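You operate a simulated robot arm through the tools that you are given. There is no shell and no other tool. Be economical: measure what you need, move in short steps, check, and stop when the job is done.

You run a simulated robot arm. Do the job below in one go: nothing can be reset, and whatever is moved stays where it is left.

Task
Shut the red valve, bleed the line through the nozzle, park the hose.
Fine: blue valve open to bleed till the gauge reads zero, then shut; coupler on the black peg.
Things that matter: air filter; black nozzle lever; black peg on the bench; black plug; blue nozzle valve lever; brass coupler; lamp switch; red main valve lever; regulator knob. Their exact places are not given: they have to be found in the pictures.

The check looks at the end state, three seconds after you hand in, the way a careful person would. Anything else that was tipped, shoved, dropped, spilled or broken makes it a failure.

Robot
A 7-joint arm with a fingered hand on a trunk, on a base that drives. Base frame: it is fixed to the floor where the robot stands at the start and does not move with it; the origin is under the middle of the robot, x ahead of it, y to its left, z up; the surface under the hand at the start is at about z = 860. Units: mm, degrees, N and s.
With the tool pointing down near the work surface it reaches from about 360 to 840 mm from the robot's upright axis, wherever it stands. Its first joint turns from -115.0 to 115.0 degrees. Places, roughly: air filter [700, -200, 1100]; black nozzle lever [500, -500, 900]; black peg on the bench [400, -400, 900]; blue nozzle valve lever [700, -600, 1200]; lamp switch [500, -900, 900]; red main valve lever [700, 0, 1100]; regulator knob [700, -200, 1200]. Payload 5 kg.
Tool frame: the origin (TCP) lies between the finger pads and is the grasp point; the fingertips stand 32 mm ahead of it; z points along the fingers, y is the line along which they close. Largest opening 160 mm; the body of the gripper starts 89 mm behind the TCP. The gripper is a hand of 4 fingers: y runs from the thumb to the fingers, the wrist lies at [0, 0, -267] in the tool frame, and closing takes about 1.5 s.
Orientation is that of the tool frame in the base frame, as a unit quaternion [w, x, y, z]. With the fingers straight down and closing along the base's y, the tool's x points along the base's -x, its y along +y and its z along -z.

Tools
- The arm moves only by the tool nudge_tool. Its argument "steps" is a list of rows, each an object of numbers (a shift or turn left out is 0, a gripper value left out holds the last): "jaw": the closure, from 0 (fully open) to 1 (shut); "tx", "ty", "tz": the shift along the tool's x, y, z in units of 50 mm (1.0 is 50 mm); "rx", "ry", "rz": the turn, a rotation vector about the tool's x, y, z in units of 5 degrees (1.0 is 5 degrees). In form: [{"jaw": .., "tx": .., "ty": .., "tz": .., "rx": .., "ry": .., "rz": ..}, ...]. A call has 1 to 10 rows; each row shifts and turns the commanded pose from where the row before left it, along the tool's axes as they then stand. A call with a number of a shift or a turn outside -1 to 1 is refused whole. A row lasts 0.2 s, in which the tool goes at most 50 mm and 8.6 degrees; a call with a longer step from one row to the next is refused whole, and so is a gripper value outside its range. A pose out of reach is approached as far as the arm can. The call stops where the force on the tool passes 50 N (or 10 N more than at its start, if that is more) or the arm is blocked; 0.2 s more then pass. Each finger travels about 108 mm/s and halts on what it meets, pressing with about 27 N; the grip force reading is that of the motor and also rises with nothing between the fingers. The clock runs only during rows and for 0.2 s after the last one: add rows that do not move to give the fingers time. The reply holds the time, the measured pose of the TCP, the force on the tool along the base axes, the opening and the grip force, in the units named above and with some noise, with the torque about the TCP (base axes, N m) and any sound that the robot's microphone picked up.
- Cameras (640 x 400 px; columns grow to the right, rows downward): "scene" is now at [4.6, 95.7, 1742.9]; the picture's right is [-0.68, -0.73, 0.00], its down [-0.42, 0.39, -0.82] and it looks along [0.60, -0.56, -0.57] (base axes); focal length 255 px, centre (320, 200). "wrist" rides on the gripper at [80, -4, -114] in the tool frame; the picture's right is [0.05, 1.00, 0.00], its down [-0.82, 0.04, -0.58] and it looks along [-0.58, 0.03, 0.82] (tool axes); focal length 265 px, centre (320, 200).
- get_image(camera): a new picture of that camera. No time passes.
- slide_trunk(by): slides the trunk up (or, below 0, down) by that many mm; the arm and the scene camera ride with it, the base frame stays. It gives what a move gives, with no picture.
- steer(legs): drives the robot by 1 to 6 legs, each [ahead, turn to the left] in mm and degrees, along the robot's own axes; the way and the turn of a leg run together, so that a leg with both is an arc; at most 1500 mm and 180 degrees a leg. The arm and the cameras ride along, it lands a little off, and it stops where it bumps. It gives what a move gives.
- grasp_type(shape): the hand has 4 fingers and takes this shape, open, in about a second: jaw (thumb against the fingers, like two jaws); tri (thumb and two fingers); tip (a fingertip pinch); poke (one finger out to press); point (the index stretched); flat (the hand flat); cup (the hand cupped); fist (a fist). The gripper value then closes the fingers along that shape, each until it touches; the sizes above hold for jaw. It gives what a move gives, with no picture.
- pan_tilt(pan, tilt): turns the head with the scene camera to pan (to the left, within 155 degrees either way) and tilt (down, from -29 to 69), counted from straight ahead of the robot. It gives what a move gives.
- locate(camera, pixels): for up to 12 pixels [column, row] of the newest picture of that camera ("zoom" is the newest enlarged one), the place [x, y, z] in the base frame of the surface seen there, good to about 3 mm. No time passes.
- close_up(camera, box): a new picture of the part [left, top, right, bottom] of that camera's present view, enlarged. No time passes.
- sign_off(): hands the job in; it is judged then, once.

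Keep the steps short. Do not move on a guess: measure, check each grasp and each placing, and mend mistakes. In all there are 80 turns and 48 pictures (those below and enlarged ones count). Leave the gripper open and the arm clear of the work at the hand-in unless told otherwise, and finish with a single line.

The tools are called after "Call:" as a command line: name --argument value ..., lists and objects as JSON in quotes. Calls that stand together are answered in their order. nudge_tool: Moves the arm, as the interface text tells. Its arguments: {"type":"object","properties":{"steps":{"type":"array","items":{"type":"object","properties":{"jaw":{"type":"number"},"tx":{"type":"number"},"ty":{"type":"number"},"tz":{"type":"number"},"rx":{"type":"number"},"ry":{"type":"number"},"rz":{"type":"number"}}}}},"required":["steps"]} The other tools are called the same way: slide_trunk (by) slides the trunk up or down; grasp_type (shape) gives the hand a shape; steer (legs) drives the base; pan_tilt (pan, tilt) turns the head that bears the scene camera; get_image (camera) takes a picture; locate (camera, pixels) gives the place of the surface under pixels of a picture; close_up (camera, box) takes an enlarged picture of a part of a camera's view; sign_off () hands the job in.

At the start:

```text
t: 0.0
ee_pos: [439.2, -323.3, 1329.9]
tcp_rot: [-0.001, 0.0, 1.0, 0.001]
force: [0.1, -0.5, -0.6]
moment: [0.0, 0.03, 0.0]
gripper_width: 160.0
gripper_force: 0.0
shape: jaw
trunk travel left (down, up): [-850.0, 140.0]
robot x, y, heading: [1.2, 1.5, 0.0]
head pan, tilt: [-43.0, 34.7]
```

scene: 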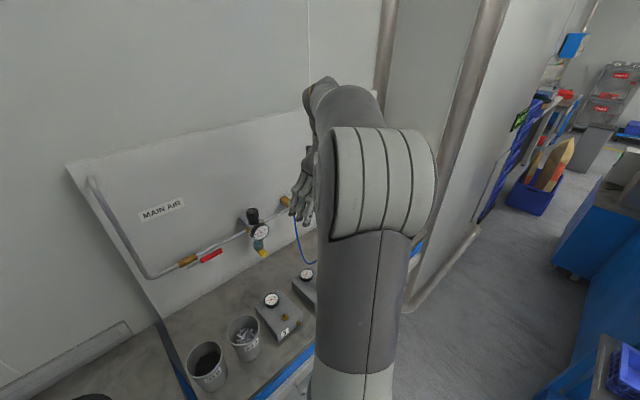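
wrist: 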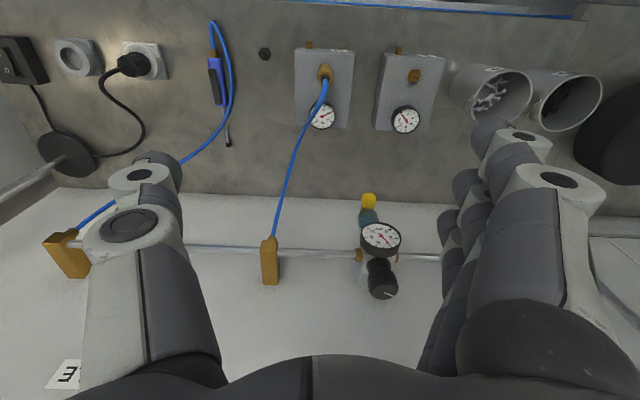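

The wrist view shows the bench from above: nozzle around (215,75), peg around (265,53), two gauge boxes and the wall line. I'll enlarge these parts.

Call:
close_up --camera "wrist" --box '[180, 0, 460, 175]'

Call:
close_up --camera "scene" --box '[80, 150, 340, 312]'

Call:
close_up --camera "wrist" --box '[0, 150, 320, 350]'

```text
2.29 times, centred on (320, 88) of wrist
```

zoom: 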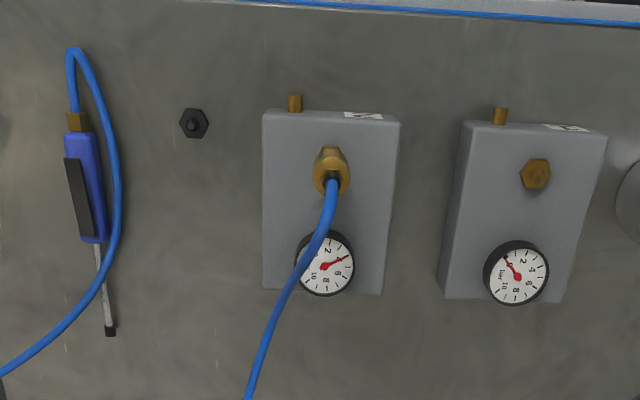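

```text
2.46 times, centred on (210, 231) of scene
```

zoom: 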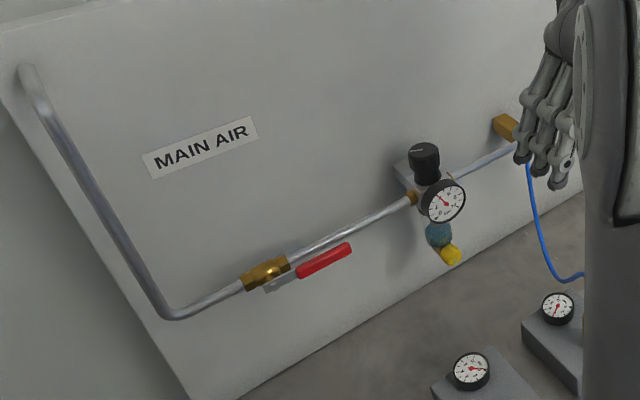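

```text
2.00 times, centred on (160, 250) of wrist
```

zoom: 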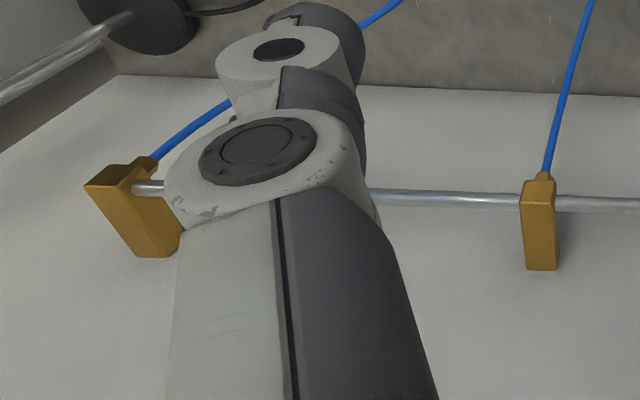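

The red lever lies along the pipe (open). I'll measure the parts in both pictures.

Call:
locate --camera "scene" --pixels '[[187, 260], [199, 259], [204, 258], [210, 255], [221, 250], [262, 231], [254, 215], [160, 275], [265, 252]]'

Call:
locate --camera "wrist" --pixels '[[265, 53], [325, 73], [214, 55], [212, 83], [228, 140], [270, 260], [70, 255], [415, 77], [17, 65]]'

```text
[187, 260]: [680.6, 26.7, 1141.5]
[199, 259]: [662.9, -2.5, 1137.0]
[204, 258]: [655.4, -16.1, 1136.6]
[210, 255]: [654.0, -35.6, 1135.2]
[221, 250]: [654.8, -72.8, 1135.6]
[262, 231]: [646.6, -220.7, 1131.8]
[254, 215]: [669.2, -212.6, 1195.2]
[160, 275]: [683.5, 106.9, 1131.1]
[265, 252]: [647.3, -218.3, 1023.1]
```

```text
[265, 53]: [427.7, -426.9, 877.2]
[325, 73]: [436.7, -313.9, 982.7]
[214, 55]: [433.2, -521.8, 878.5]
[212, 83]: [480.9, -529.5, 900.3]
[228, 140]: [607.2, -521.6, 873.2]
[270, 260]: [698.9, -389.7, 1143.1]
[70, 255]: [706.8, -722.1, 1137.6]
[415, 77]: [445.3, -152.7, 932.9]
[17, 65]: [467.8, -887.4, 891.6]
```

I'll move the hand to the left (+y) 300 mm at this height, clear of everything, so that the right side becomes visible and the hand nears the red valve.

Call:
nudge_tool --steps '[{"ty": 1}, {"ty": 1}, {"ty": 1}, {"ty": 1}, {"ty": 1}, {"ty": 1}, {"ty": 1}]'

Call:
get_image --camera "scene"

```text
t: 1.6
ee_pos: [438.6, 27.5, 1328.4]
tcp_rot: [0.0, 0.0, 1.0, 0.0]
force: [0.2, 0.0, 0.0]
moment: [-0.03, 0.0, -0.02]
gripper_width: 159.8
gripper_force: 0.2
shape: jaw
trunk travel left (down, up): [-850.0, 140.0]
robot x, y, heading: [-3.3, 1.6, -0.0]
head pan, tilt: [-43.0, 34.7]
```

```text
42 pictures are left
```

scene: 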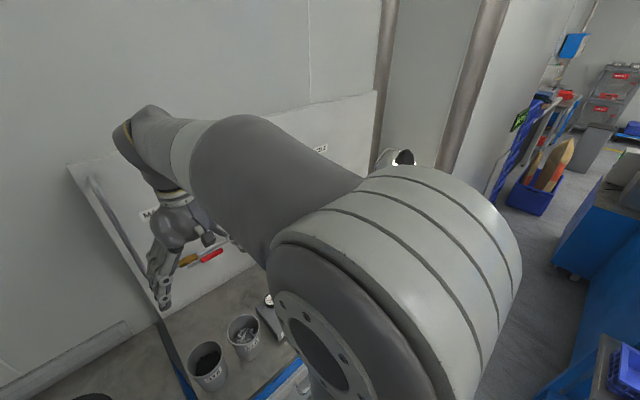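

The shoulder blocks the right side. The red valve comes first: I'll tilt the hand forward 45° while moving ahead a little, then look with the wrist camera.

Call:
nudge_tool --steps '[{"ry": -1, "tx": -0.3}, {"ry": -1, "tx": -0.3}, {"ry": -1, "tx": -0.3}, {"ry": -1, "tx": -0.3}, {"ry": -1, "tx": -0.3}, {"ry": -1, "tx": -0.3}, {"ry": -1, "tx": -0.3}, {"ry": -1, "tx": -0.3}, {"ry": -1, "tx": -0.3}]'

Call:
get_image --camera "wrist"

```text
t: 3.6
ee_pos: [563.2, 28.8, 1372.6]
tcp_rot: [0.383, -0.001, 0.924, 0.0]
force: [-0.1, 0.0, -0.8]
moment: [-0.01, 0.0, 0.0]
gripper_width: 159.9
gripper_force: 0.0
shape: jaw
trunk travel left (down, up): [-850.0, 140.0]
robot x, y, heading: [0.6, -2.4, 0.1]
head pan, tilt: [-43.0, 34.7]
```

```text
41 pictures are left
```

wrist: 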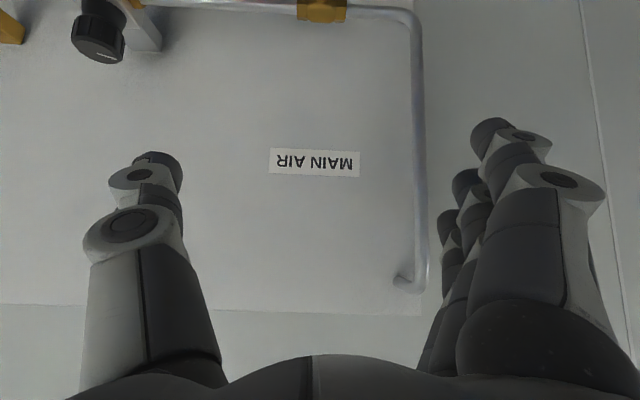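

The view is upside down; the valve body is at the top (322,10). I'll close the hand and lower the trunk by 160 mm to bring it near the lever height.

Call:
slide_trunk --by -140

Call:
nudge_tool --steps '[{"jaw": 1, "ty": -0.8}, {"jaw": 1, "ty": -0.8}, {}, {}, {}, {}, {}, {}]'

Call:
get_image --camera "wrist"

Call:
get_image --camera "scene"

```text
t: 5.3
ee_pos: [562.9, 28.9, 1234.8]
tcp_rot: [0.383, 0.0, 0.924, 0.0]
force: [-0.2, -0.1, -0.3]
moment: [-0.03, 0.01, -0.03]
gripper_width: 159.6
gripper_force: 0.1
shape: jaw
trunk travel left (down, up): [-710.0, 280.0]
robot x, y, heading: [0.9, -1.2, 0.1]
head pan, tilt: [-43.0, 34.7]
```

```text
t: 7.1
ee_pos: [564.0, -52.8, 1235.9]
tcp_rot: [0.383, 0.001, 0.924, -0.001]
force: [-0.5, 0.5, 0.3]
moment: [-0.01, 0.03, 0.02]
gripper_width: 0.0
gripper_force: 27.1
shape: jaw
trunk travel left (down, up): [-710.0, 280.0]
robot x, y, heading: [1.5, -1.3, -0.0]
head pan, tilt: [-43.0, 34.7]
```

```text
40 pictures are left
```

wrist: 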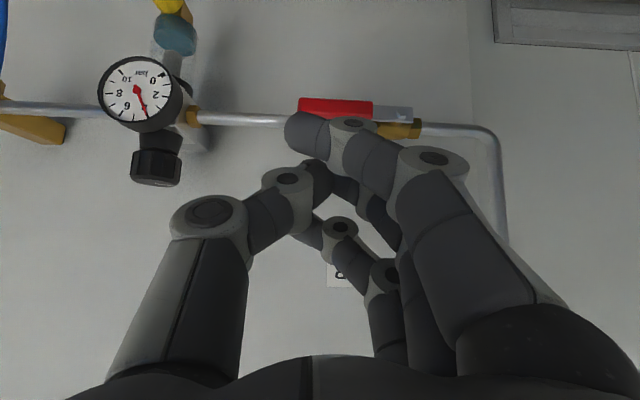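

```text
39 pictures are left
```

scene: 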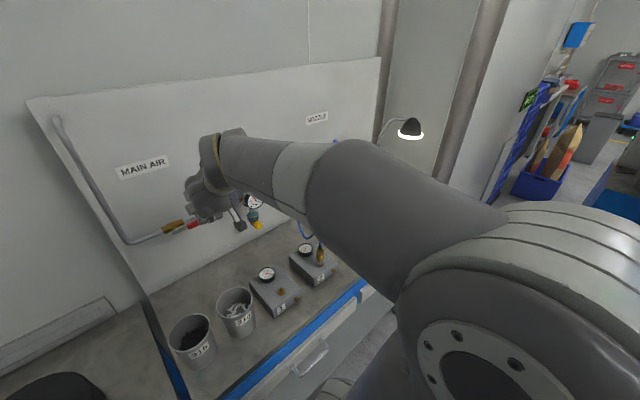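

The index and thumb tips meet; the lever is seen beyond the index. I'll measure lever ends, valve body and fingertip.

Call:
locate --camera "wrist" --pixels '[[301, 106], [335, 106], [370, 106], [392, 113], [402, 131], [410, 114], [300, 135], [352, 124], [250, 118]]'

Call:
close_up --camera "wrist" --box '[240, 60, 480, 210]'

```text
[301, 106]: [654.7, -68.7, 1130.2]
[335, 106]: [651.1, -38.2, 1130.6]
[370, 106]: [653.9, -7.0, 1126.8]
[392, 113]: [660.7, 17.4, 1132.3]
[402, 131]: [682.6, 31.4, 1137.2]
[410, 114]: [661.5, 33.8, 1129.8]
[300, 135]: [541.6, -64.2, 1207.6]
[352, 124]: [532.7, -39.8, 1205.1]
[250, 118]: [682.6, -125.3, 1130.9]
```

```text
2.67 times, centred on (360, 135) of wrist
```

zoom: 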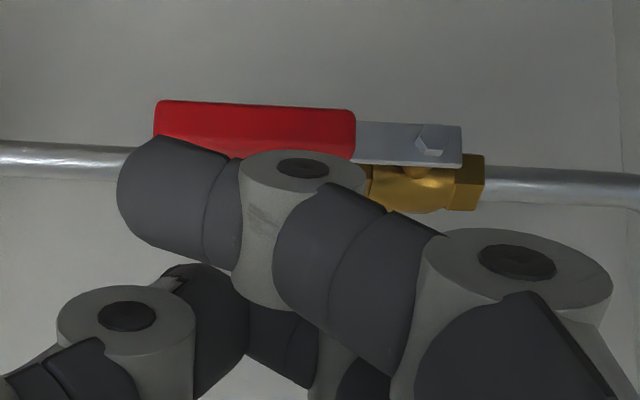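

A single stretched finger will push more cleanly; I'll take the "poke" shape and look.

Call:
grasp_type --shape "poke"

Call:
get_image --camera "wrist"

```text
t: 8.0
ee_pos: [562.5, -53.1, 1235.2]
tcp_rot: [0.383, 0.0, 0.924, 0.0]
force: [0.5, 0.4, 0.6]
moment: [0.04, 0.04, 0.01]
gripper_width: 0.0
gripper_force: 0.0
shape: poke
trunk travel left (down, up): [-710.0, 280.0]
robot x, y, heading: [1.4, -1.3, 0.2]
head pan, tilt: [-43.0, 34.7]
```

```text
37 pictures are left
```

wrist: 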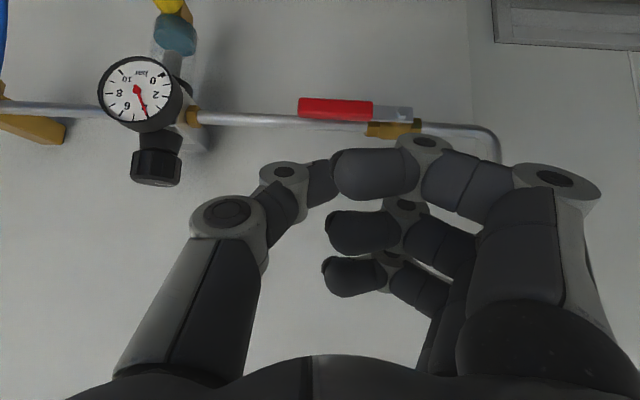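

The hand shows curled fingers, maybe since the closure is still commanded at 1. I'll open it and look.

Call:
nudge_tool --steps '[{"jaw": 0}, {}, {}, {}, {}, {}]'

Call:
get_image --camera "wrist"

```text
t: 9.4
ee_pos: [563.2, -52.9, 1233.7]
tcp_rot: [0.382, 0.0, 0.924, 0.0]
force: [0.3, -0.4, 1.4]
moment: [-0.01, 0.03, 0.0]
gripper_width: 0.0
gripper_force: 0.1
shape: poke
trunk travel left (down, up): [-710.0, 280.0]
robot x, y, heading: [-1.1, 0.3, -0.1]
head pan, tilt: [-43.0, 34.7]
```

```text
36 pictures are left
```

wrist: 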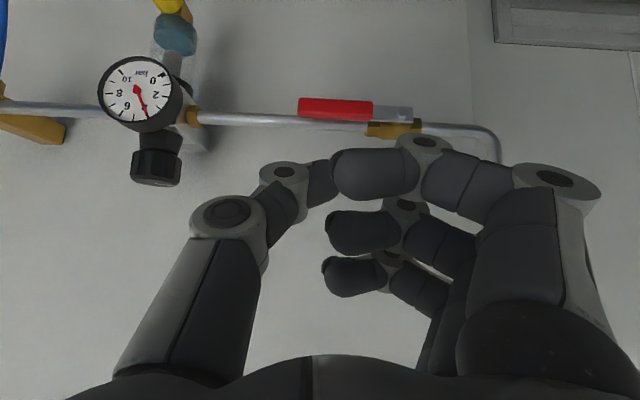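

Poke is not stretched here. I'll try "point".

Call:
grasp_type --shape "point"

Call:
get_image --camera "wrist"

```text
t: 10.3
ee_pos: [563.0, -53.1, 1235.6]
tcp_rot: [0.383, 0.0, 0.924, 0.0]
force: [0.6, 0.8, -0.2]
moment: [-0.02, 0.0, -0.03]
gripper_width: 152.3
gripper_force: 0.1
shape: point
trunk travel left (down, up): [-710.0, 280.0]
robot x, y, heading: [0.8, 0.3, 0.1]
head pan, tilt: [-43.0, 34.7]
```

```text
35 pictures are left
```

wrist: 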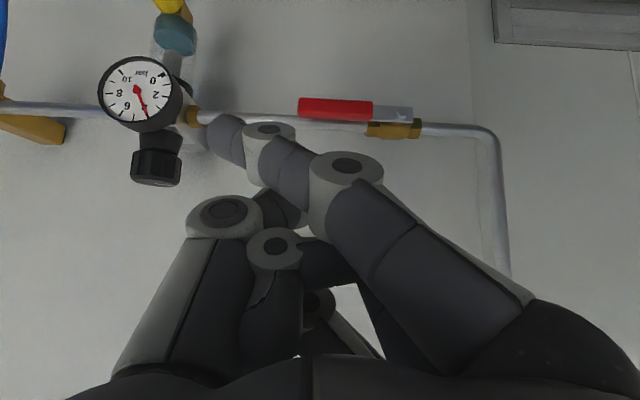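

The index now stretches, slanting to -y. I'll measure its course.

Call:
locate --camera "wrist" --pixels '[[218, 138], [235, 138], [268, 132], [290, 165], [345, 166], [400, 230], [225, 212], [275, 245]]'

```text
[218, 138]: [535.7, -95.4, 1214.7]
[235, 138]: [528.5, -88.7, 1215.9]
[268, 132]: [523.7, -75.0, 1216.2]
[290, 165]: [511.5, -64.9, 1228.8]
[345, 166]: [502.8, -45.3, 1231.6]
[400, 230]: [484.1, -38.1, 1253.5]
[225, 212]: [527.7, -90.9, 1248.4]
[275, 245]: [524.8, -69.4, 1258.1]
```

The index slants too much. The "flat" hand with straight fingers should be a better blade; trying that.

Call:
grasp_type --shape "flat"

Call:
get_image --camera "wrist"

```text
t: 11.2
ee_pos: [562.8, -51.9, 1235.1]
tcp_rot: [0.382, 0.0, 0.924, 0.0]
force: [0.5, -0.4, 0.4]
moment: [-0.01, 0.02, 0.02]
gripper_width: 152.3
gripper_force: 0.0
shape: flat
trunk travel left (down, up): [-710.0, 280.0]
robot x, y, heading: [-0.4, 1.5, -0.3]
head pan, tilt: [-43.0, 34.7]
```

```text
34 pictures are left
```

wrist: 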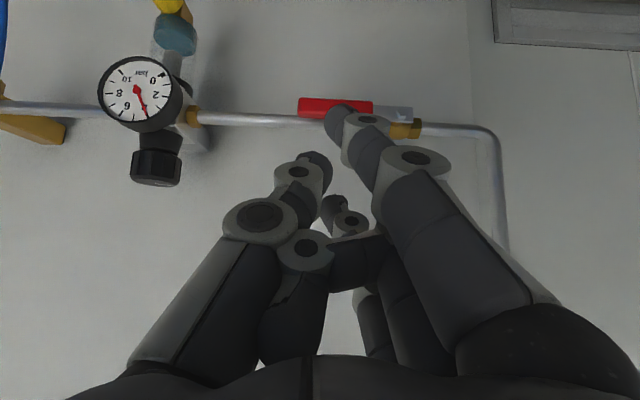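

This looks mid-motion; I'll let a second pass and look again.

Call:
nudge_tool --steps '[{"jaw": 0}, {}, {}, {}, {}, {}, {}, {}]'

Call:
get_image --camera "wrist"

```text
t: 13.0
ee_pos: [563.8, -53.1, 1234.4]
tcp_rot: [0.383, 0.0, 0.924, 0.0]
force: [0.0, 0.5, -1.2]
moment: [0.02, 0.01, 0.01]
gripper_width: 152.5
gripper_force: 0.0
shape: flat
trunk travel left (down, up): [-710.0, 280.0]
robot x, y, heading: [4.3, 2.7, -0.1]
head pan, tilt: [-43.0, 34.7]
```

```text
33 pictures are left
```

wrist: 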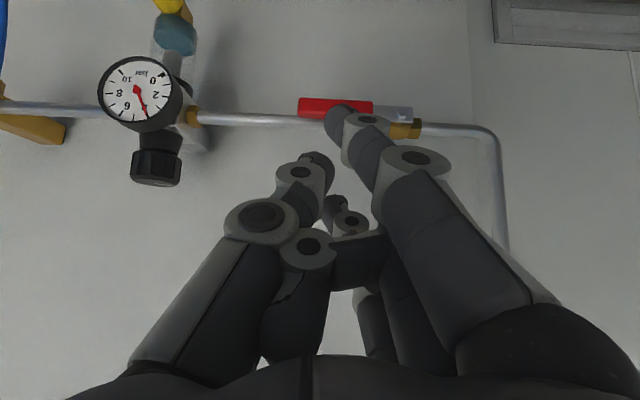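

This shape has an index stretched nearly straight ahead, good enough as a pusher. I'll measure it.

Call:
locate --camera "wrist" --pixels '[[333, 112], [342, 122], [367, 119], [375, 145], [415, 158], [430, 200], [320, 160], [300, 175]]'

```text
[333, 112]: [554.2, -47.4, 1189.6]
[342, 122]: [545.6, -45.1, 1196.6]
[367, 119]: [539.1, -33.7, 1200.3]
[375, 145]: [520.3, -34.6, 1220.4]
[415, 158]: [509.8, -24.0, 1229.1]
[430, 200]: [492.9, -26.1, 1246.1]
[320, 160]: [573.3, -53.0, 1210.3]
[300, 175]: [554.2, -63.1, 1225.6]
```

Index tip lies at about tool (27, 5, 30). I'll tilt 30° more (to 75°) so the finger points almost at the wall, then check the pose.

Call:
nudge_tool --steps '[{"ry": -1}, {"ry": -1}, {"ry": -1}, {"ry": -1}, {"ry": -1}, {"ry": -1}, {}]'

Call:
get_image --camera "wrist"

```text
t: 14.6
ee_pos: [591.8, -45.9, 1221.3]
tcp_rot: [0.609, -0.002, 0.793, 0.001]
force: [0.5, 0.1, -0.4]
moment: [-0.02, 0.0, 0.03]
gripper_width: 152.1
gripper_force: 0.1
shape: flat
out of reach, approached as far as the arm can: row 1, 2, 4
trunk travel left (down, up): [-710.0, 280.0]
robot x, y, heading: [-1.5, -1.7, 0.0]
head pan, tilt: [-43.0, 34.7]
```

```text
32 pictures are left
```

wrist: 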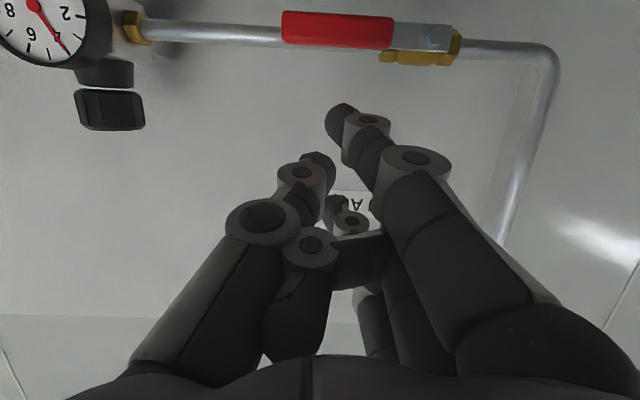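

Hand is at tilt 75°, finger tip in view at (340,110), lever beyond at (338,30). I'll approach to just above the lever, in small steps.

Call:
nudge_tool --steps '[{"tz": 0.5, "ty": -0.1}, {"tz": 0.3, "ty": -0.1}, {}]'

Call:
get_image --camera "wrist"

```text
t: 15.4
ee_pos: [628.8, -55.3, 1212.6]
tcp_rot: [0.608, 0.001, 0.794, -0.001]
force: [-0.4, 0.1, -0.2]
moment: [-0.01, -0.01, 0.02]
gripper_width: 152.6
gripper_force: 0.0
shape: flat
trunk travel left (down, up): [-710.0, 280.0]
robot x, y, heading: [2.0, -3.4, 0.1]
head pan, tilt: [-43.0, 34.7]
```

```text
31 pictures are left
```

wrist: 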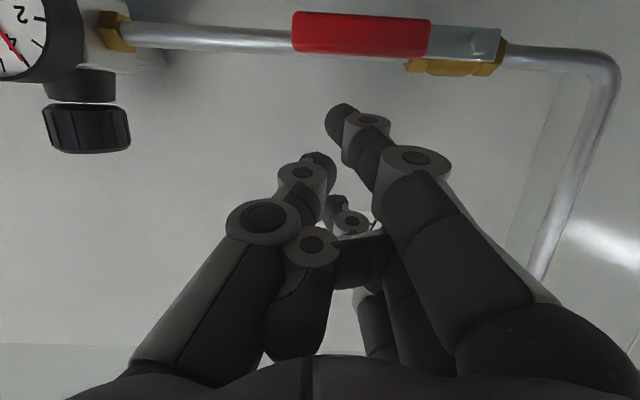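

Call:
locate --camera "wrist" --pixels '[[335, 110], [345, 120], [340, 150], [320, 30], [362, 30], [362, 50], [425, 35], [485, 40], [365, 118]]'

```text
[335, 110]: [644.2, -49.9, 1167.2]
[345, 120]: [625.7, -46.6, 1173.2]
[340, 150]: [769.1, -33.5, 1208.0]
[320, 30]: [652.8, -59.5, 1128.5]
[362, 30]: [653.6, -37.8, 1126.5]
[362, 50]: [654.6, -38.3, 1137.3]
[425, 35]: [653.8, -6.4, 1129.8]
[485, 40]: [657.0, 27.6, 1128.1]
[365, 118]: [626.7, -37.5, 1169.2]
```

Finger tip at (650,-50,1170), about 25 mm above the lever top (1140); the wall board is far behind. I'll go 13 mm forward, down onto the lever, and start pushing down.

Call:
nudge_tool --steps '[{"tz": 0.26, "tx": -0.07}, {"tx": 0.48, "tz": 0.13, "ty": 0.06}, {"tx": 0.36, "tz": 0.1}, {"tx": 0.36, "tz": 0.1}, {}]'

Call:
get_image --camera "wrist"

```text
t: 16.3
ee_pos: [647.4, -52.4, 1181.5]
tcp_rot: [0.623, -0.006, 0.782, 0.0]
force: [-2.8, 1.3, 15.1]
moment: [0.19, -0.13, 0.08]
gripper_width: 152.3
gripper_force: 0.1
shape: flat
trunk travel left (down, up): [-710.0, 280.0]
robot x, y, heading: [-3.6, -0.5, 0.1]
head pan, tilt: [-43.0, 34.7]
stopped in row 4: the force on the tool passed its limit at 60 N (the readings are from after the stop); the commanded pose is now the measured one
```

```text
30 pictures are left
```

wrist: 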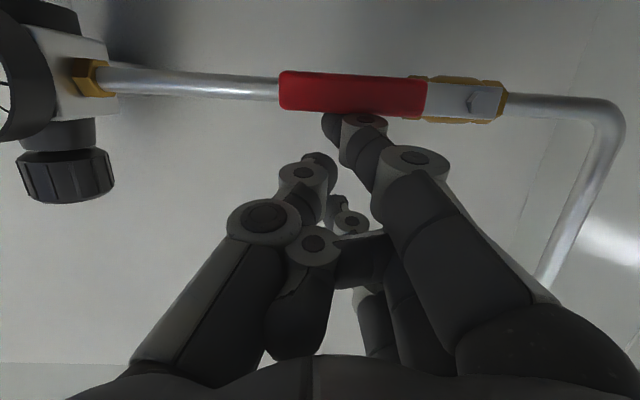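

The push stopped at 60 N and the lever looks unmoved. Before concluding that it turns the other way, I'll push once more, slowly and nearer to the lever's end.

Call:
nudge_tool --steps '[{"tx": -0.15}, {"ty": -0.28}, {"tx": 0.14}, {"tx": 0.06}, {"tx": 0.06}, {"tx": 0.06}, {"tx": 0.06}, {"tx": 0.06}, {"tx": 0.06}, {"tx": 0.06}]'

Call:
close_up --camera "wrist" --box '[240, 50, 560, 250]'

```text
t: 17.8
ee_pos: [649.0, -65.2, 1180.8]
tcp_rot: [0.632, -0.006, 0.775, -0.002]
force: [-2.1, 1.3, 12.2]
moment: [0.24, -0.11, 0.06]
gripper_width: 0.2
gripper_force: 0.0
shape: flat
trunk travel left (down, up): [-710.0, 280.0]
robot x, y, heading: [1.0, 2.1, 0.3]
head pan, tilt: [-43.0, 34.7]
stopped in row 7: the force on the tool passed its limit at 52 N (the readings are from after the stop); the commanded pose is now the measured one
```

```text
2.00 times, centred on (400, 150) of wrist
```

zoom: 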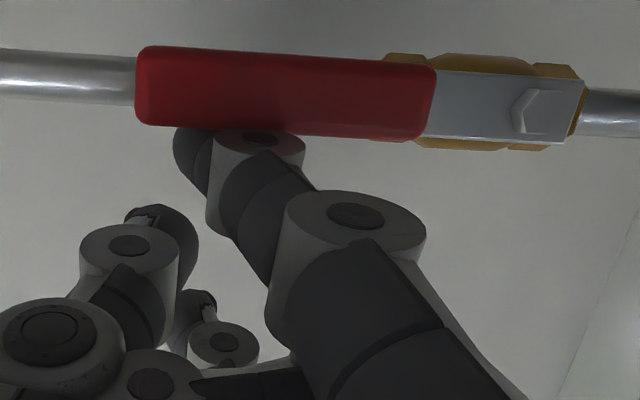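

The lever is against a stop downward, so it closes upward. I'll lift off, back the base away 130 mm (hand clears too) and then roll the hand so the index can come from below.

Call:
nudge_tool --steps '[{"tx": -0.4}, {"tx": -0.2}]'

Call:
steer --legs '[[-130, 0]]'

Call:
nudge_tool --steps '[{"rz": 1}, {"rz": 1}, {"rz": 1}, {"rz": 1}, {"rz": 1}, {"rz": 1}, {"rz": 1}, {"rz": 1}, {"rz": 1}]'

Call:
nudge_tool --steps '[{"rz": 1}, {"rz": 1}, {"rz": 1}, {"rz": 1}, {"rz": 1}, {"rz": 1}, {"rz": 1}, {"rz": 1}, {"rz": 1}]'

Call:
get_image --camera "wrist"

```text
t: 18.4
ee_pos: [656.1, -66.7, 1207.5]
tcp_rot: [0.629, -0.005, 0.778, -0.002]
force: [0.1, -0.1, -0.1]
moment: [0.01, -0.02, -0.01]
gripper_width: 0.0
gripper_force: 0.1
shape: flat
trunk travel left (down, up): [-710.0, 280.0]
robot x, y, heading: [0.4, -3.0, -0.2]
head pan, tilt: [-43.0, 34.7]
```

```text
t: 19.7
ee_pos: [525.5, -67.0, 1209.3]
tcp_rot: [0.63, -0.005, 0.777, -0.001]
force: [0.9, 0.2, 0.9]
moment: [0.01, 0.01, -0.01]
gripper_width: 0.0
gripper_force: 0.1
shape: flat
trunk travel left (down, up): [-710.0, 280.0]
robot x, y, heading: [-131.1, 1.8, -0.0]
head pan, tilt: [-43.0, 34.7]
```

```text
t: 21.7
ee_pos: [526.1, -65.9, 1207.7]
tcp_rot: [0.582, 0.293, 0.72, 0.239]
force: [0.0, -0.4, -0.1]
moment: [0.03, 0.0, 0.03]
gripper_width: 0.2
gripper_force: 0.0
shape: flat
trunk travel left (down, up): [-710.0, 280.0]
robot x, y, heading: [-131.5, -1.6, -0.3]
head pan, tilt: [-43.0, 34.7]
```

```text
t: 23.7
ee_pos: [525.1, -67.2, 1208.3]
tcp_rot: [0.445, 0.546, 0.553, 0.444]
force: [-0.1, -0.2, 0.0]
moment: [0.0, 0.0, 0.0]
gripper_width: 0.0
gripper_force: 0.1
shape: flat
trunk travel left (down, up): [-710.0, 280.0]
robot x, y, heading: [-130.5, 1.3, 0.2]
head pan, tilt: [-43.0, 34.7]
```

```text
28 pictures are left
```

wrist: 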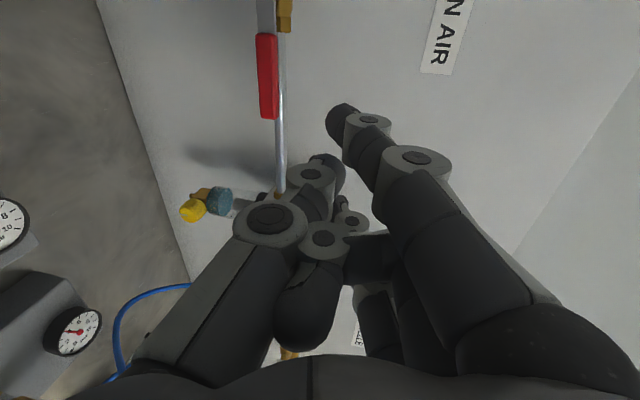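

The roll worked: picture right is now up; index is on the +y side. I'll lower the trunk 113 mm and pitch the fingers up 20°, then measure the finger and lever.

Call:
slide_trunk --by -115

Call:
nudge_tool --steps '[{"rx": -1}, {"rx": -1}, {"rx": -1}, {"rx": -1}, {"tz": 1}, {}]'

Call:
get_image --camera "wrist"

```text
t: 25.1
ee_pos: [525.8, -67.4, 1093.6]
tcp_rot: [0.445, 0.545, 0.554, 0.445]
force: [-0.2, 0.0, 0.2]
moment: [-0.02, 0.01, 0.02]
gripper_width: 0.1
gripper_force: 0.1
shape: flat
trunk travel left (down, up): [-595.0, 395.0]
robot x, y, heading: [-126.1, -2.2, 0.1]
head pan, tilt: [-43.0, 34.7]
```

```text
t: 26.5
ee_pos: [576.9, -68.1, 1099.4]
tcp_rot: [0.533, 0.46, 0.468, 0.533]
force: [0.6, 0.3, -0.6]
moment: [-0.04, 0.01, -0.01]
gripper_width: 0.0
gripper_force: 0.2
shape: flat
trunk travel left (down, up): [-595.0, 395.0]
robot x, y, heading: [-127.5, 2.9, 0.1]
head pan, tilt: [-43.0, 34.7]
```

```text
27 pictures are left
```

wrist: 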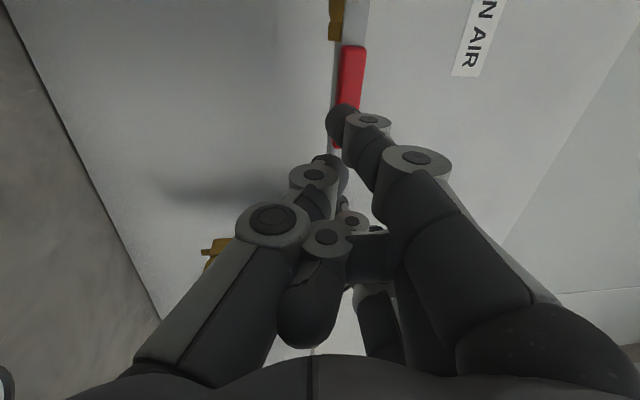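

Call:
locate --camera "wrist" --pixels '[[335, 112], [342, 122], [367, 119], [410, 158], [335, 175], [352, 60], [338, 20], [345, 215]]'

```text
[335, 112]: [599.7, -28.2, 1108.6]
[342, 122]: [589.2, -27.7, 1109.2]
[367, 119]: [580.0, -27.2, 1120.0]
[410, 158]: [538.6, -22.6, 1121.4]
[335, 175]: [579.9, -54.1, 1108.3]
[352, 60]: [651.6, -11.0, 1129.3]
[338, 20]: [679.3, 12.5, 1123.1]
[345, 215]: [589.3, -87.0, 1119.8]
```

Index centre is at about y=-38, z=1110. I'll drop 38 mm, shift 8 mm to -y, then go ahead 62 mm under the lever.

Call:
nudge_tool --steps '[{"ty": -0.8, "tx": -0.16}, {"tz": 0.6}, {"tz": 0.6}, {"tz": 0.06}, {}]'

Call:
get_image --camera "wrist"

```text
t: 27.7
ee_pos: [644.6, -73.8, 1070.9]
tcp_rot: [0.533, 0.461, 0.468, 0.534]
force: [-0.7, 0.5, -1.1]
moment: [0.0, -0.02, 0.01]
gripper_width: 0.1
gripper_force: 0.0
shape: flat
trunk travel left (down, up): [-595.0, 395.0]
robot x, y, heading: [-129.6, -0.0, -0.2]
head pan, tilt: [-43.0, 34.7]
```

```text
26 pictures are left
```

wrist: 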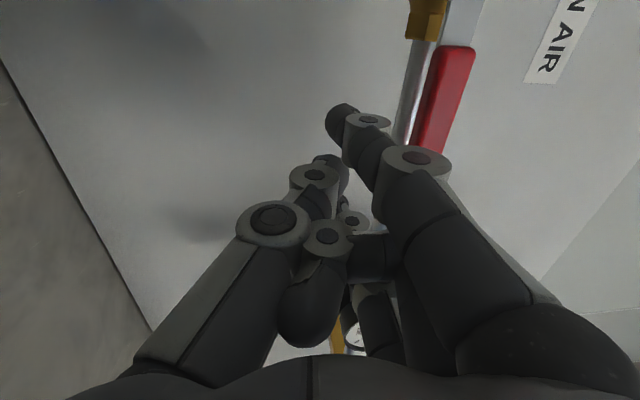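

Tip is under the lever (about z 1080). I'll push upward with moderate steps and see.

Call:
nudge_tool --steps '[{"ty": 0.3, "tz": 0.04}, {"ty": 0.3, "tz": 0.04}, {"ty": 0.2, "tz": 0.03}, {"ty": 0.2, "tz": 0.03}, {"ty": 0.2, "tz": 0.03}, {"ty": 0.2, "tz": 0.03}, {}]'

Call:
get_image --camera "wrist"

```text
t: 29.3
ee_pos: [644.2, -72.7, 1141.6]
tcp_rot: [0.534, 0.46, 0.468, 0.533]
force: [0.3, 0.1, -1.0]
moment: [0.01, -0.01, 0.02]
gripper_width: 152.5
gripper_force: 0.1
shape: flat
trunk travel left (down, up): [-595.0, 395.0]
robot x, y, heading: [-131.3, 2.4, -0.2]
head pan, tilt: [-43.0, 34.7]
```

```text
25 pictures are left
```

wrist: 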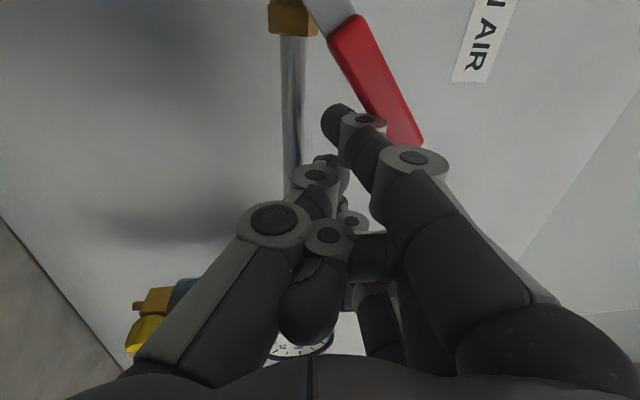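

The lever is turning up (about 30°). I'll continue along the arc until the stop.

Call:
nudge_tool --steps '[{"tx": 0.12, "ty": 0.33, "tz": 0.04}, {"tx": 0.2, "ty": 0.33, "tz": 0.04}, {"tx": 0.3, "ty": 0.22, "tz": 0.03}, {"tx": 0.32, "ty": 0.15, "tz": 0.02}, {"tx": 0.16}, {"tx": 0.16}, {"tx": 0.1}, {"tx": 0.1}]'

Call:
get_image --camera "wrist"

```text
t: 31.2
ee_pos: [641.9, -21.4, 1191.4]
tcp_rot: [0.539, 0.471, 0.459, 0.526]
force: [-2.6, -17.2, -0.4]
moment: [0.29, -0.03, -0.23]
gripper_width: 152.2
gripper_force: 0.0
shape: flat
trunk travel left (down, up): [-595.0, 395.0]
robot x, y, heading: [-128.0, 0.2, -0.5]
head pan, tilt: [-43.0, 34.7]
stopped in row 8: the force on the tool passed its limit at 50 N (the readings are from after the stop); the commanded pose is now the measured one
```

```text
24 pictures are left
```

wrist: 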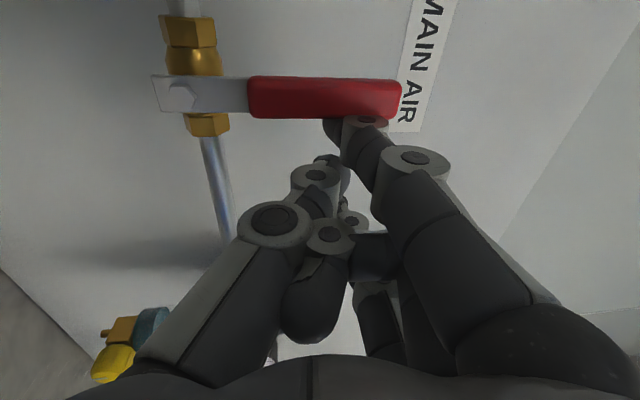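

The lever now stands square to the pipe and rests on its stop: red valve shut. I'll move off -y and back out, then look behind-right before driving to the nozzle side.

Call:
nudge_tool --steps '[{"tx": -0.5}, {"tz": -1}, {"tz": -1}, {"tz": -1}]'

Call:
pan_tilt --pan -140 --tilt 45

Call:
get_image --camera "scene"

Call:
close_up --camera "wrist" --box '[0, 0, 640, 400]'

```text
t: 32.2
ee_pos: [494.3, -37.2, 1172.7]
tcp_rot: [0.539, 0.467, 0.461, 0.528]
force: [-0.3, -0.6, 0.3]
moment: [-0.03, -0.02, 0.02]
gripper_width: 152.3
gripper_force: 0.1
shape: flat
trunk travel left (down, up): [-595.0, 395.0]
robot x, y, heading: [-132.7, -2.2, -0.5]
head pan, tilt: [-43.0, 34.7]
```

```text
t: 33.9
ee_pos: [494.2, -38.1, 1171.6]
tcp_rot: [0.538, 0.467, 0.463, 0.527]
force: [-0.6, 0.2, -1.0]
moment: [0.03, -0.03, 0.03]
gripper_width: 152.5
gripper_force: 0.1
shape: flat
trunk travel left (down, up): [-595.0, 395.0]
robot x, y, heading: [-130.9, -1.3, -0.3]
head pan, tilt: [-140.0, 45.0]
```

```text
23 pictures are left
```

scene: 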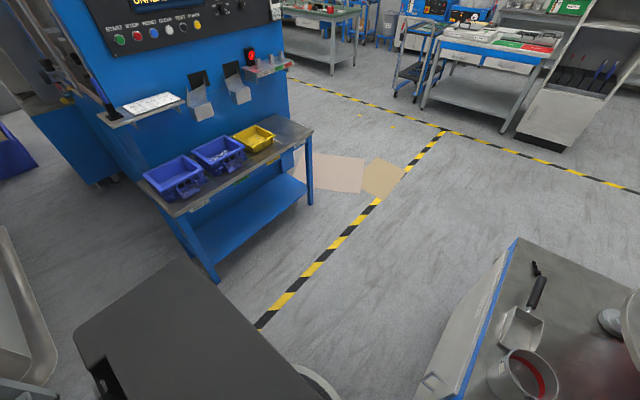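

```text
1.00 times, centred on (320, 200) of wrist (not enlarged: the box is as wide or as high as the picture)
```

zoom: 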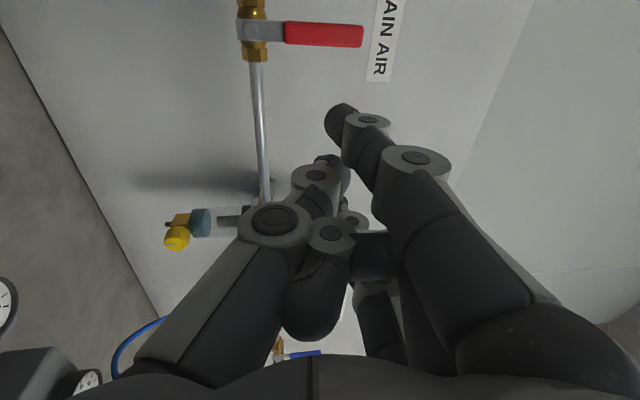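

There is a bench behind and a blue machine to the right. I'll measure their edges.

Call:
locate --camera "scene" --pixels '[[517, 242], [455, 390], [312, 132], [190, 205], [170, 350], [300, 365], [590, 320]]'

```text
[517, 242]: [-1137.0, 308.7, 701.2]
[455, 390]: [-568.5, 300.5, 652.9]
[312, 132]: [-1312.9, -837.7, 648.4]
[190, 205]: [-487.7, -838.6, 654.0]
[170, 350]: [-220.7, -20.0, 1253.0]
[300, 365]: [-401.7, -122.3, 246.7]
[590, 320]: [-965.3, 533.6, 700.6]
```

Corridor runs between y=-838 and y=300, so I can sidestep: turn left 40°, reverse 600, turn back, go ahead 480.

Call:
steer --legs '[[0, 40], [-600, 0], [0, -40], [480, 0]]'

Call:
pan_tilt --pan -10 --tilt 40

Call:
get_image --camera "scene"

```text
t: 43.5
ee_pos: [513.6, -409.2, 1170.3]
tcp_rot: [0.535, 0.463, 0.466, 0.532]
force: [-0.9, 0.2, 0.5]
moment: [-0.03, 0.0, 0.0]
gripper_width: 152.4
gripper_force: 0.1
shape: flat
trunk travel left (down, up): [-595.0, 395.0]
robot x, y, heading: [-111.5, -383.1, 0.3]
head pan, tilt: [-140.0, 45.0]
```

```text
t: 45.6
ee_pos: [513.4, -408.4, 1171.2]
tcp_rot: [0.534, 0.464, 0.466, 0.532]
force: [-0.5, 0.0, -1.7]
moment: [-0.04, 0.0, 0.01]
gripper_width: 152.3
gripper_force: 0.3
shape: flat
trunk travel left (down, up): [-595.0, 395.0]
robot x, y, heading: [-108.2, -383.6, 0.6]
head pan, tilt: [-10.0, 40.0]
```

```text
21 pictures are left
```

scene: 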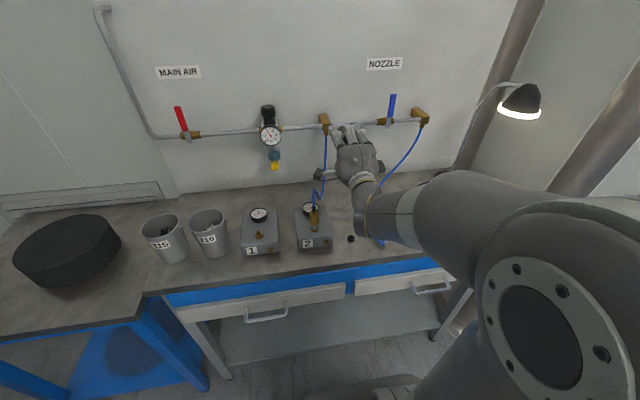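

Now I see everything: red lever up (shut), blue lever at (391,105) standing up (shut). I'll enlarge and measure.

Call:
close_up --camera "scene" --box '[230, 80, 450, 260]'

Call:
locate --camera "scene" --pixels '[[392, 97], [391, 108], [389, 124], [418, 116], [324, 125], [314, 218], [316, 210], [312, 240], [351, 240], [268, 135], [383, 240], [310, 208]]'

```text
2.22 times, centred on (340, 170) of scene
```

zoom: 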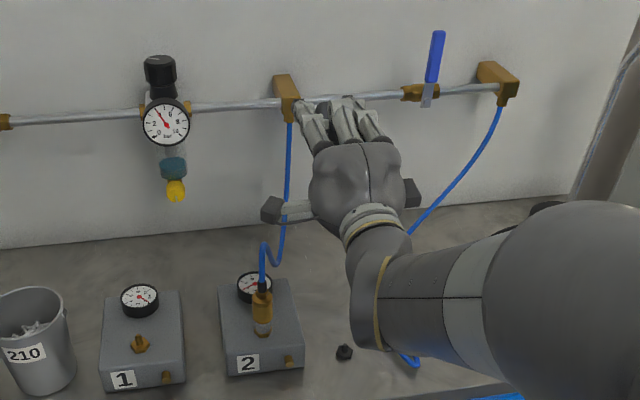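

```text
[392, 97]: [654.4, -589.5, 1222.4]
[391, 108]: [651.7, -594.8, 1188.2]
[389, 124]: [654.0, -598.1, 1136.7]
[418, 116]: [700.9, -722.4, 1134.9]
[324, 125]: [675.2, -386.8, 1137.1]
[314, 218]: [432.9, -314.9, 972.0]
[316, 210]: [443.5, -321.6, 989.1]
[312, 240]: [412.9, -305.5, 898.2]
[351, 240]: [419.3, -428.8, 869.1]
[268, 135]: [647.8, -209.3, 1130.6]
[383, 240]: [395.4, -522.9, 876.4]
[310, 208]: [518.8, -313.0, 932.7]
```

Blue lever pivot is at (655,-600,1133), handle up to 1230. I'll move the hand -y 130 mm, raise the trunk 80 mm and roll back 90° so the index is the lowest finger.

Call:
nudge_tool --steps '[{"tx": -0.9}, {"tx": -0.9}, {"tx": -0.9}]'

Call:
slide_trunk --by 80

Call:
nudge_tool --steps '[{"rz": -1}, {"rz": -1}, {"rz": -1}, {"rz": -1}, {"rz": -1}, {"rz": -1}, {"rz": -1}, {"rz": -1}, {"rz": -1}]'

Call:
nudge_tool --steps '[{"rz": -1}, {"rz": -1}, {"rz": -1}, {"rz": -1}, {"rz": -1}, {"rz": -1}, {"rz": -1}, {"rz": -1}, {"rz": -1}]'

Call:
get_image --camera "wrist"

```text
t: 46.4
ee_pos: [514.3, -544.0, 1172.1]
tcp_rot: [0.534, 0.464, 0.465, 0.532]
force: [-0.4, -0.3, 0.1]
moment: [0.0, 0.01, 0.04]
gripper_width: 152.2
gripper_force: 0.1
shape: flat
trunk travel left (down, up): [-595.0, 395.0]
robot x, y, heading: [-110.5, -379.5, 0.5]
head pan, tilt: [-10.0, 40.0]
```

```text
t: 47.6
ee_pos: [514.1, -542.7, 1252.4]
tcp_rot: [0.535, 0.463, 0.466, 0.532]
force: [-0.4, -0.3, -1.3]
moment: [-0.02, -0.02, 0.01]
gripper_width: 152.0
gripper_force: 0.1
shape: flat
trunk travel left (down, up): [-675.0, 315.0]
robot x, y, heading: [-106.6, -381.1, 0.5]
head pan, tilt: [-10.0, 40.0]
```

```text
t: 49.6
ee_pos: [514.5, -543.3, 1252.4]
tcp_rot: [0.697, 0.25, 0.608, 0.285]
force: [-0.4, 0.3, 0.6]
moment: [-0.02, 0.0, 0.0]
gripper_width: 152.1
gripper_force: 0.0
shape: flat
trunk travel left (down, up): [-675.0, 315.0]
robot x, y, heading: [-111.6, -382.7, 0.3]
head pan, tilt: [-10.0, 40.0]
```

```text
t: 51.6
ee_pos: [513.7, -543.3, 1252.1]
tcp_rot: [0.754, -0.002, 0.657, -0.002]
force: [1.3, -0.2, -0.3]
moment: [0.0, -0.02, -0.02]
gripper_width: 152.3
gripper_force: 0.0
shape: flat
trunk travel left (down, up): [-675.0, 315.0]
robot x, y, heading: [-107.5, -381.0, 0.3]
head pan, tilt: [-10.0, 40.0]
```

```text
19 pictures are left
```

wrist: 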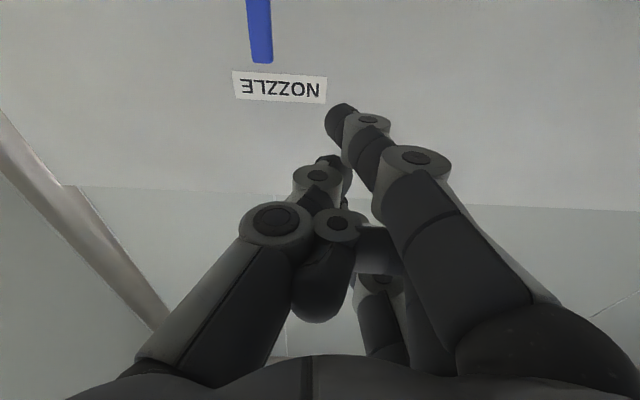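

Tilt is now 98°, the lever top at (260,60). I'll bring the finger tip to the +y side of the lever (tip about (665,-557,1205)).

Call:
nudge_tool --steps '[{"tx": 0.42, "ty": -0.1}, {"tx": 0.4, "ty": -0.1}, {"tz": 0.8}, {"tz": 0.8}, {"tz": 0.6}, {}]'

Call:
get_image --camera "wrist"

```text
t: 53.0
ee_pos: [628.7, -552.9, 1227.0]
tcp_rot: [0.754, -0.002, 0.657, -0.002]
force: [0.1, 0.2, 0.7]
moment: [0.02, 0.01, 0.01]
gripper_width: 152.3
gripper_force: 0.1
shape: flat
trunk travel left (down, up): [-675.0, 315.0]
robot x, y, heading: [-106.8, -384.2, 0.4]
head pan, tilt: [-10.0, 40.0]
```

```text
18 pictures are left
```

wrist: 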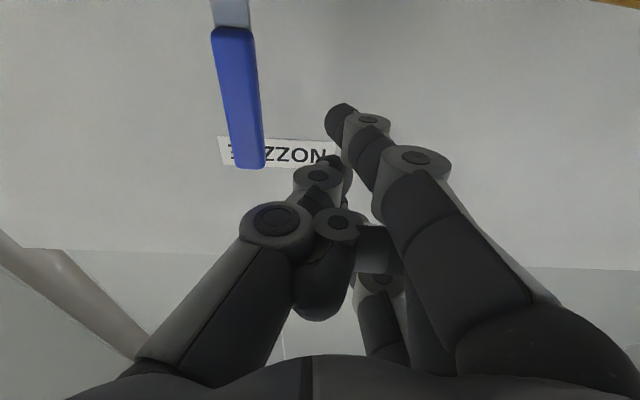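

The finger is beside the lever. I'll push toward -y gently.

Call:
nudge_tool --steps '[{"ty": -0.3}, {"ty": -0.2}, {"ty": -0.2}, {"ty": -0.2}, {"ty": -0.2}, {"ty": -0.2}, {"ty": -0.15}]'

Call:
get_image --camera "wrist"

```text
t: 54.6
ee_pos: [628.7, -626.3, 1228.0]
tcp_rot: [0.754, -0.002, 0.657, -0.001]
force: [0.1, 1.0, 0.1]
moment: [0.07, -0.01, 0.05]
gripper_width: 0.0
gripper_force: 0.0
shape: flat
trunk travel left (down, up): [-675.0, 315.0]
robot x, y, heading: [-110.1, -383.8, 0.1]
head pan, tilt: [-10.0, 40.0]
```

```text
17 pictures are left
```

wrist: 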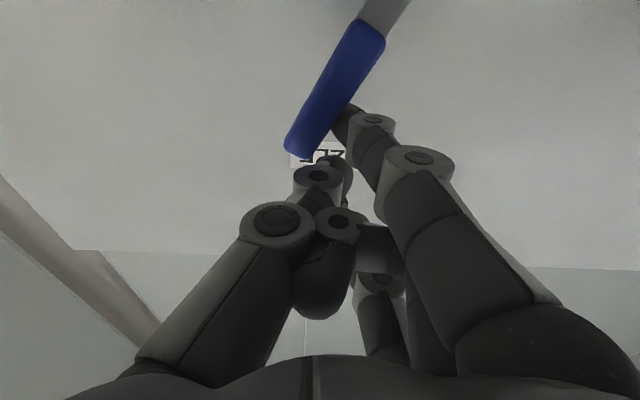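

The lever is turning toward -y. Continue along the arc to the pipe line.

Call:
nudge_tool --steps '[{"ty": -0.35, "tx": 0.18, "tz": -0.03}, {"ty": -0.35, "tx": 0.22, "tz": -0.03}, {"ty": -0.22, "tx": 0.3, "tz": -0.04}, {"ty": -0.2, "tx": 0.34, "tz": -0.05}, {"tx": 0.12, "tz": -0.02}, {"tx": 0.1}, {"tx": 0.1}, {"tx": 0.1}]'

Call:
get_image --camera "scene"

```text
t: 56.2
ee_pos: [627.4, -682.2, 1173.2]
tcp_rot: [0.762, -0.005, 0.648, -0.005]
force: [-6.9, 2.1, 15.8]
moment: [0.34, -0.19, 0.17]
gripper_width: 0.0
gripper_force: 0.0
shape: flat
trunk travel left (down, up): [-675.0, 315.0]
robot x, y, heading: [-108.4, -380.2, -0.1]
head pan, tilt: [-10.0, 40.0]
stopped in row 8: the force on the tool passed its limit at 53 N (the readings are from after the stop); the commanded pose is now the measured one
```

```text
16 pictures are left
```

scene: 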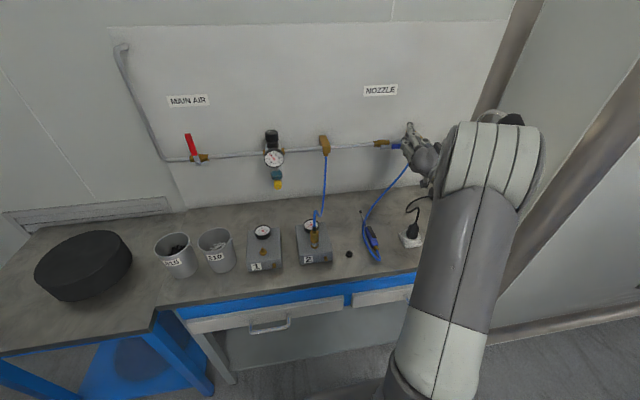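

Stop reached; the blue lever lies along the pipe. I'll ease off, wait a bit and read the gauge.

Call:
nudge_tool --steps '[{"tx": -0.4}, {"tx": -0.3}, {}, {}, {}, {}, {}, {}, {}, {}]'

Call:
close_up --camera "scene" --box '[245, 120, 437, 240]'

```text
t: 58.5
ee_pos: [625.4, -682.1, 1202.6]
tcp_rot: [0.759, -0.005, 0.651, -0.003]
force: [0.0, -0.5, -0.3]
moment: [-0.02, -0.02, 0.01]
gripper_width: 0.2
gripper_force: 0.0
shape: flat
trunk travel left (down, up): [-675.0, 315.0]
robot x, y, heading: [-106.8, -387.5, 0.6]
head pan, tilt: [-10.0, 40.0]
```

```text
3.33 times, centred on (341, 180) of scene
```

zoom: 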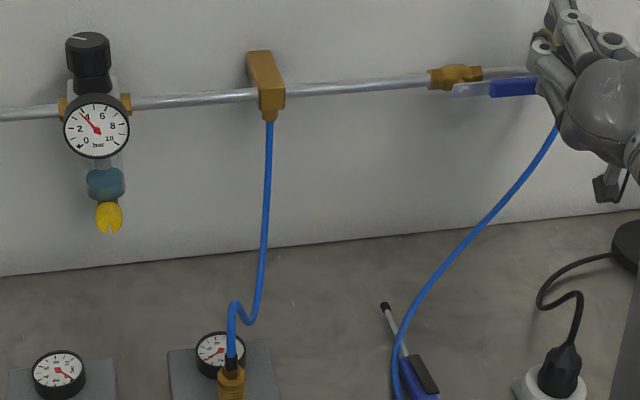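

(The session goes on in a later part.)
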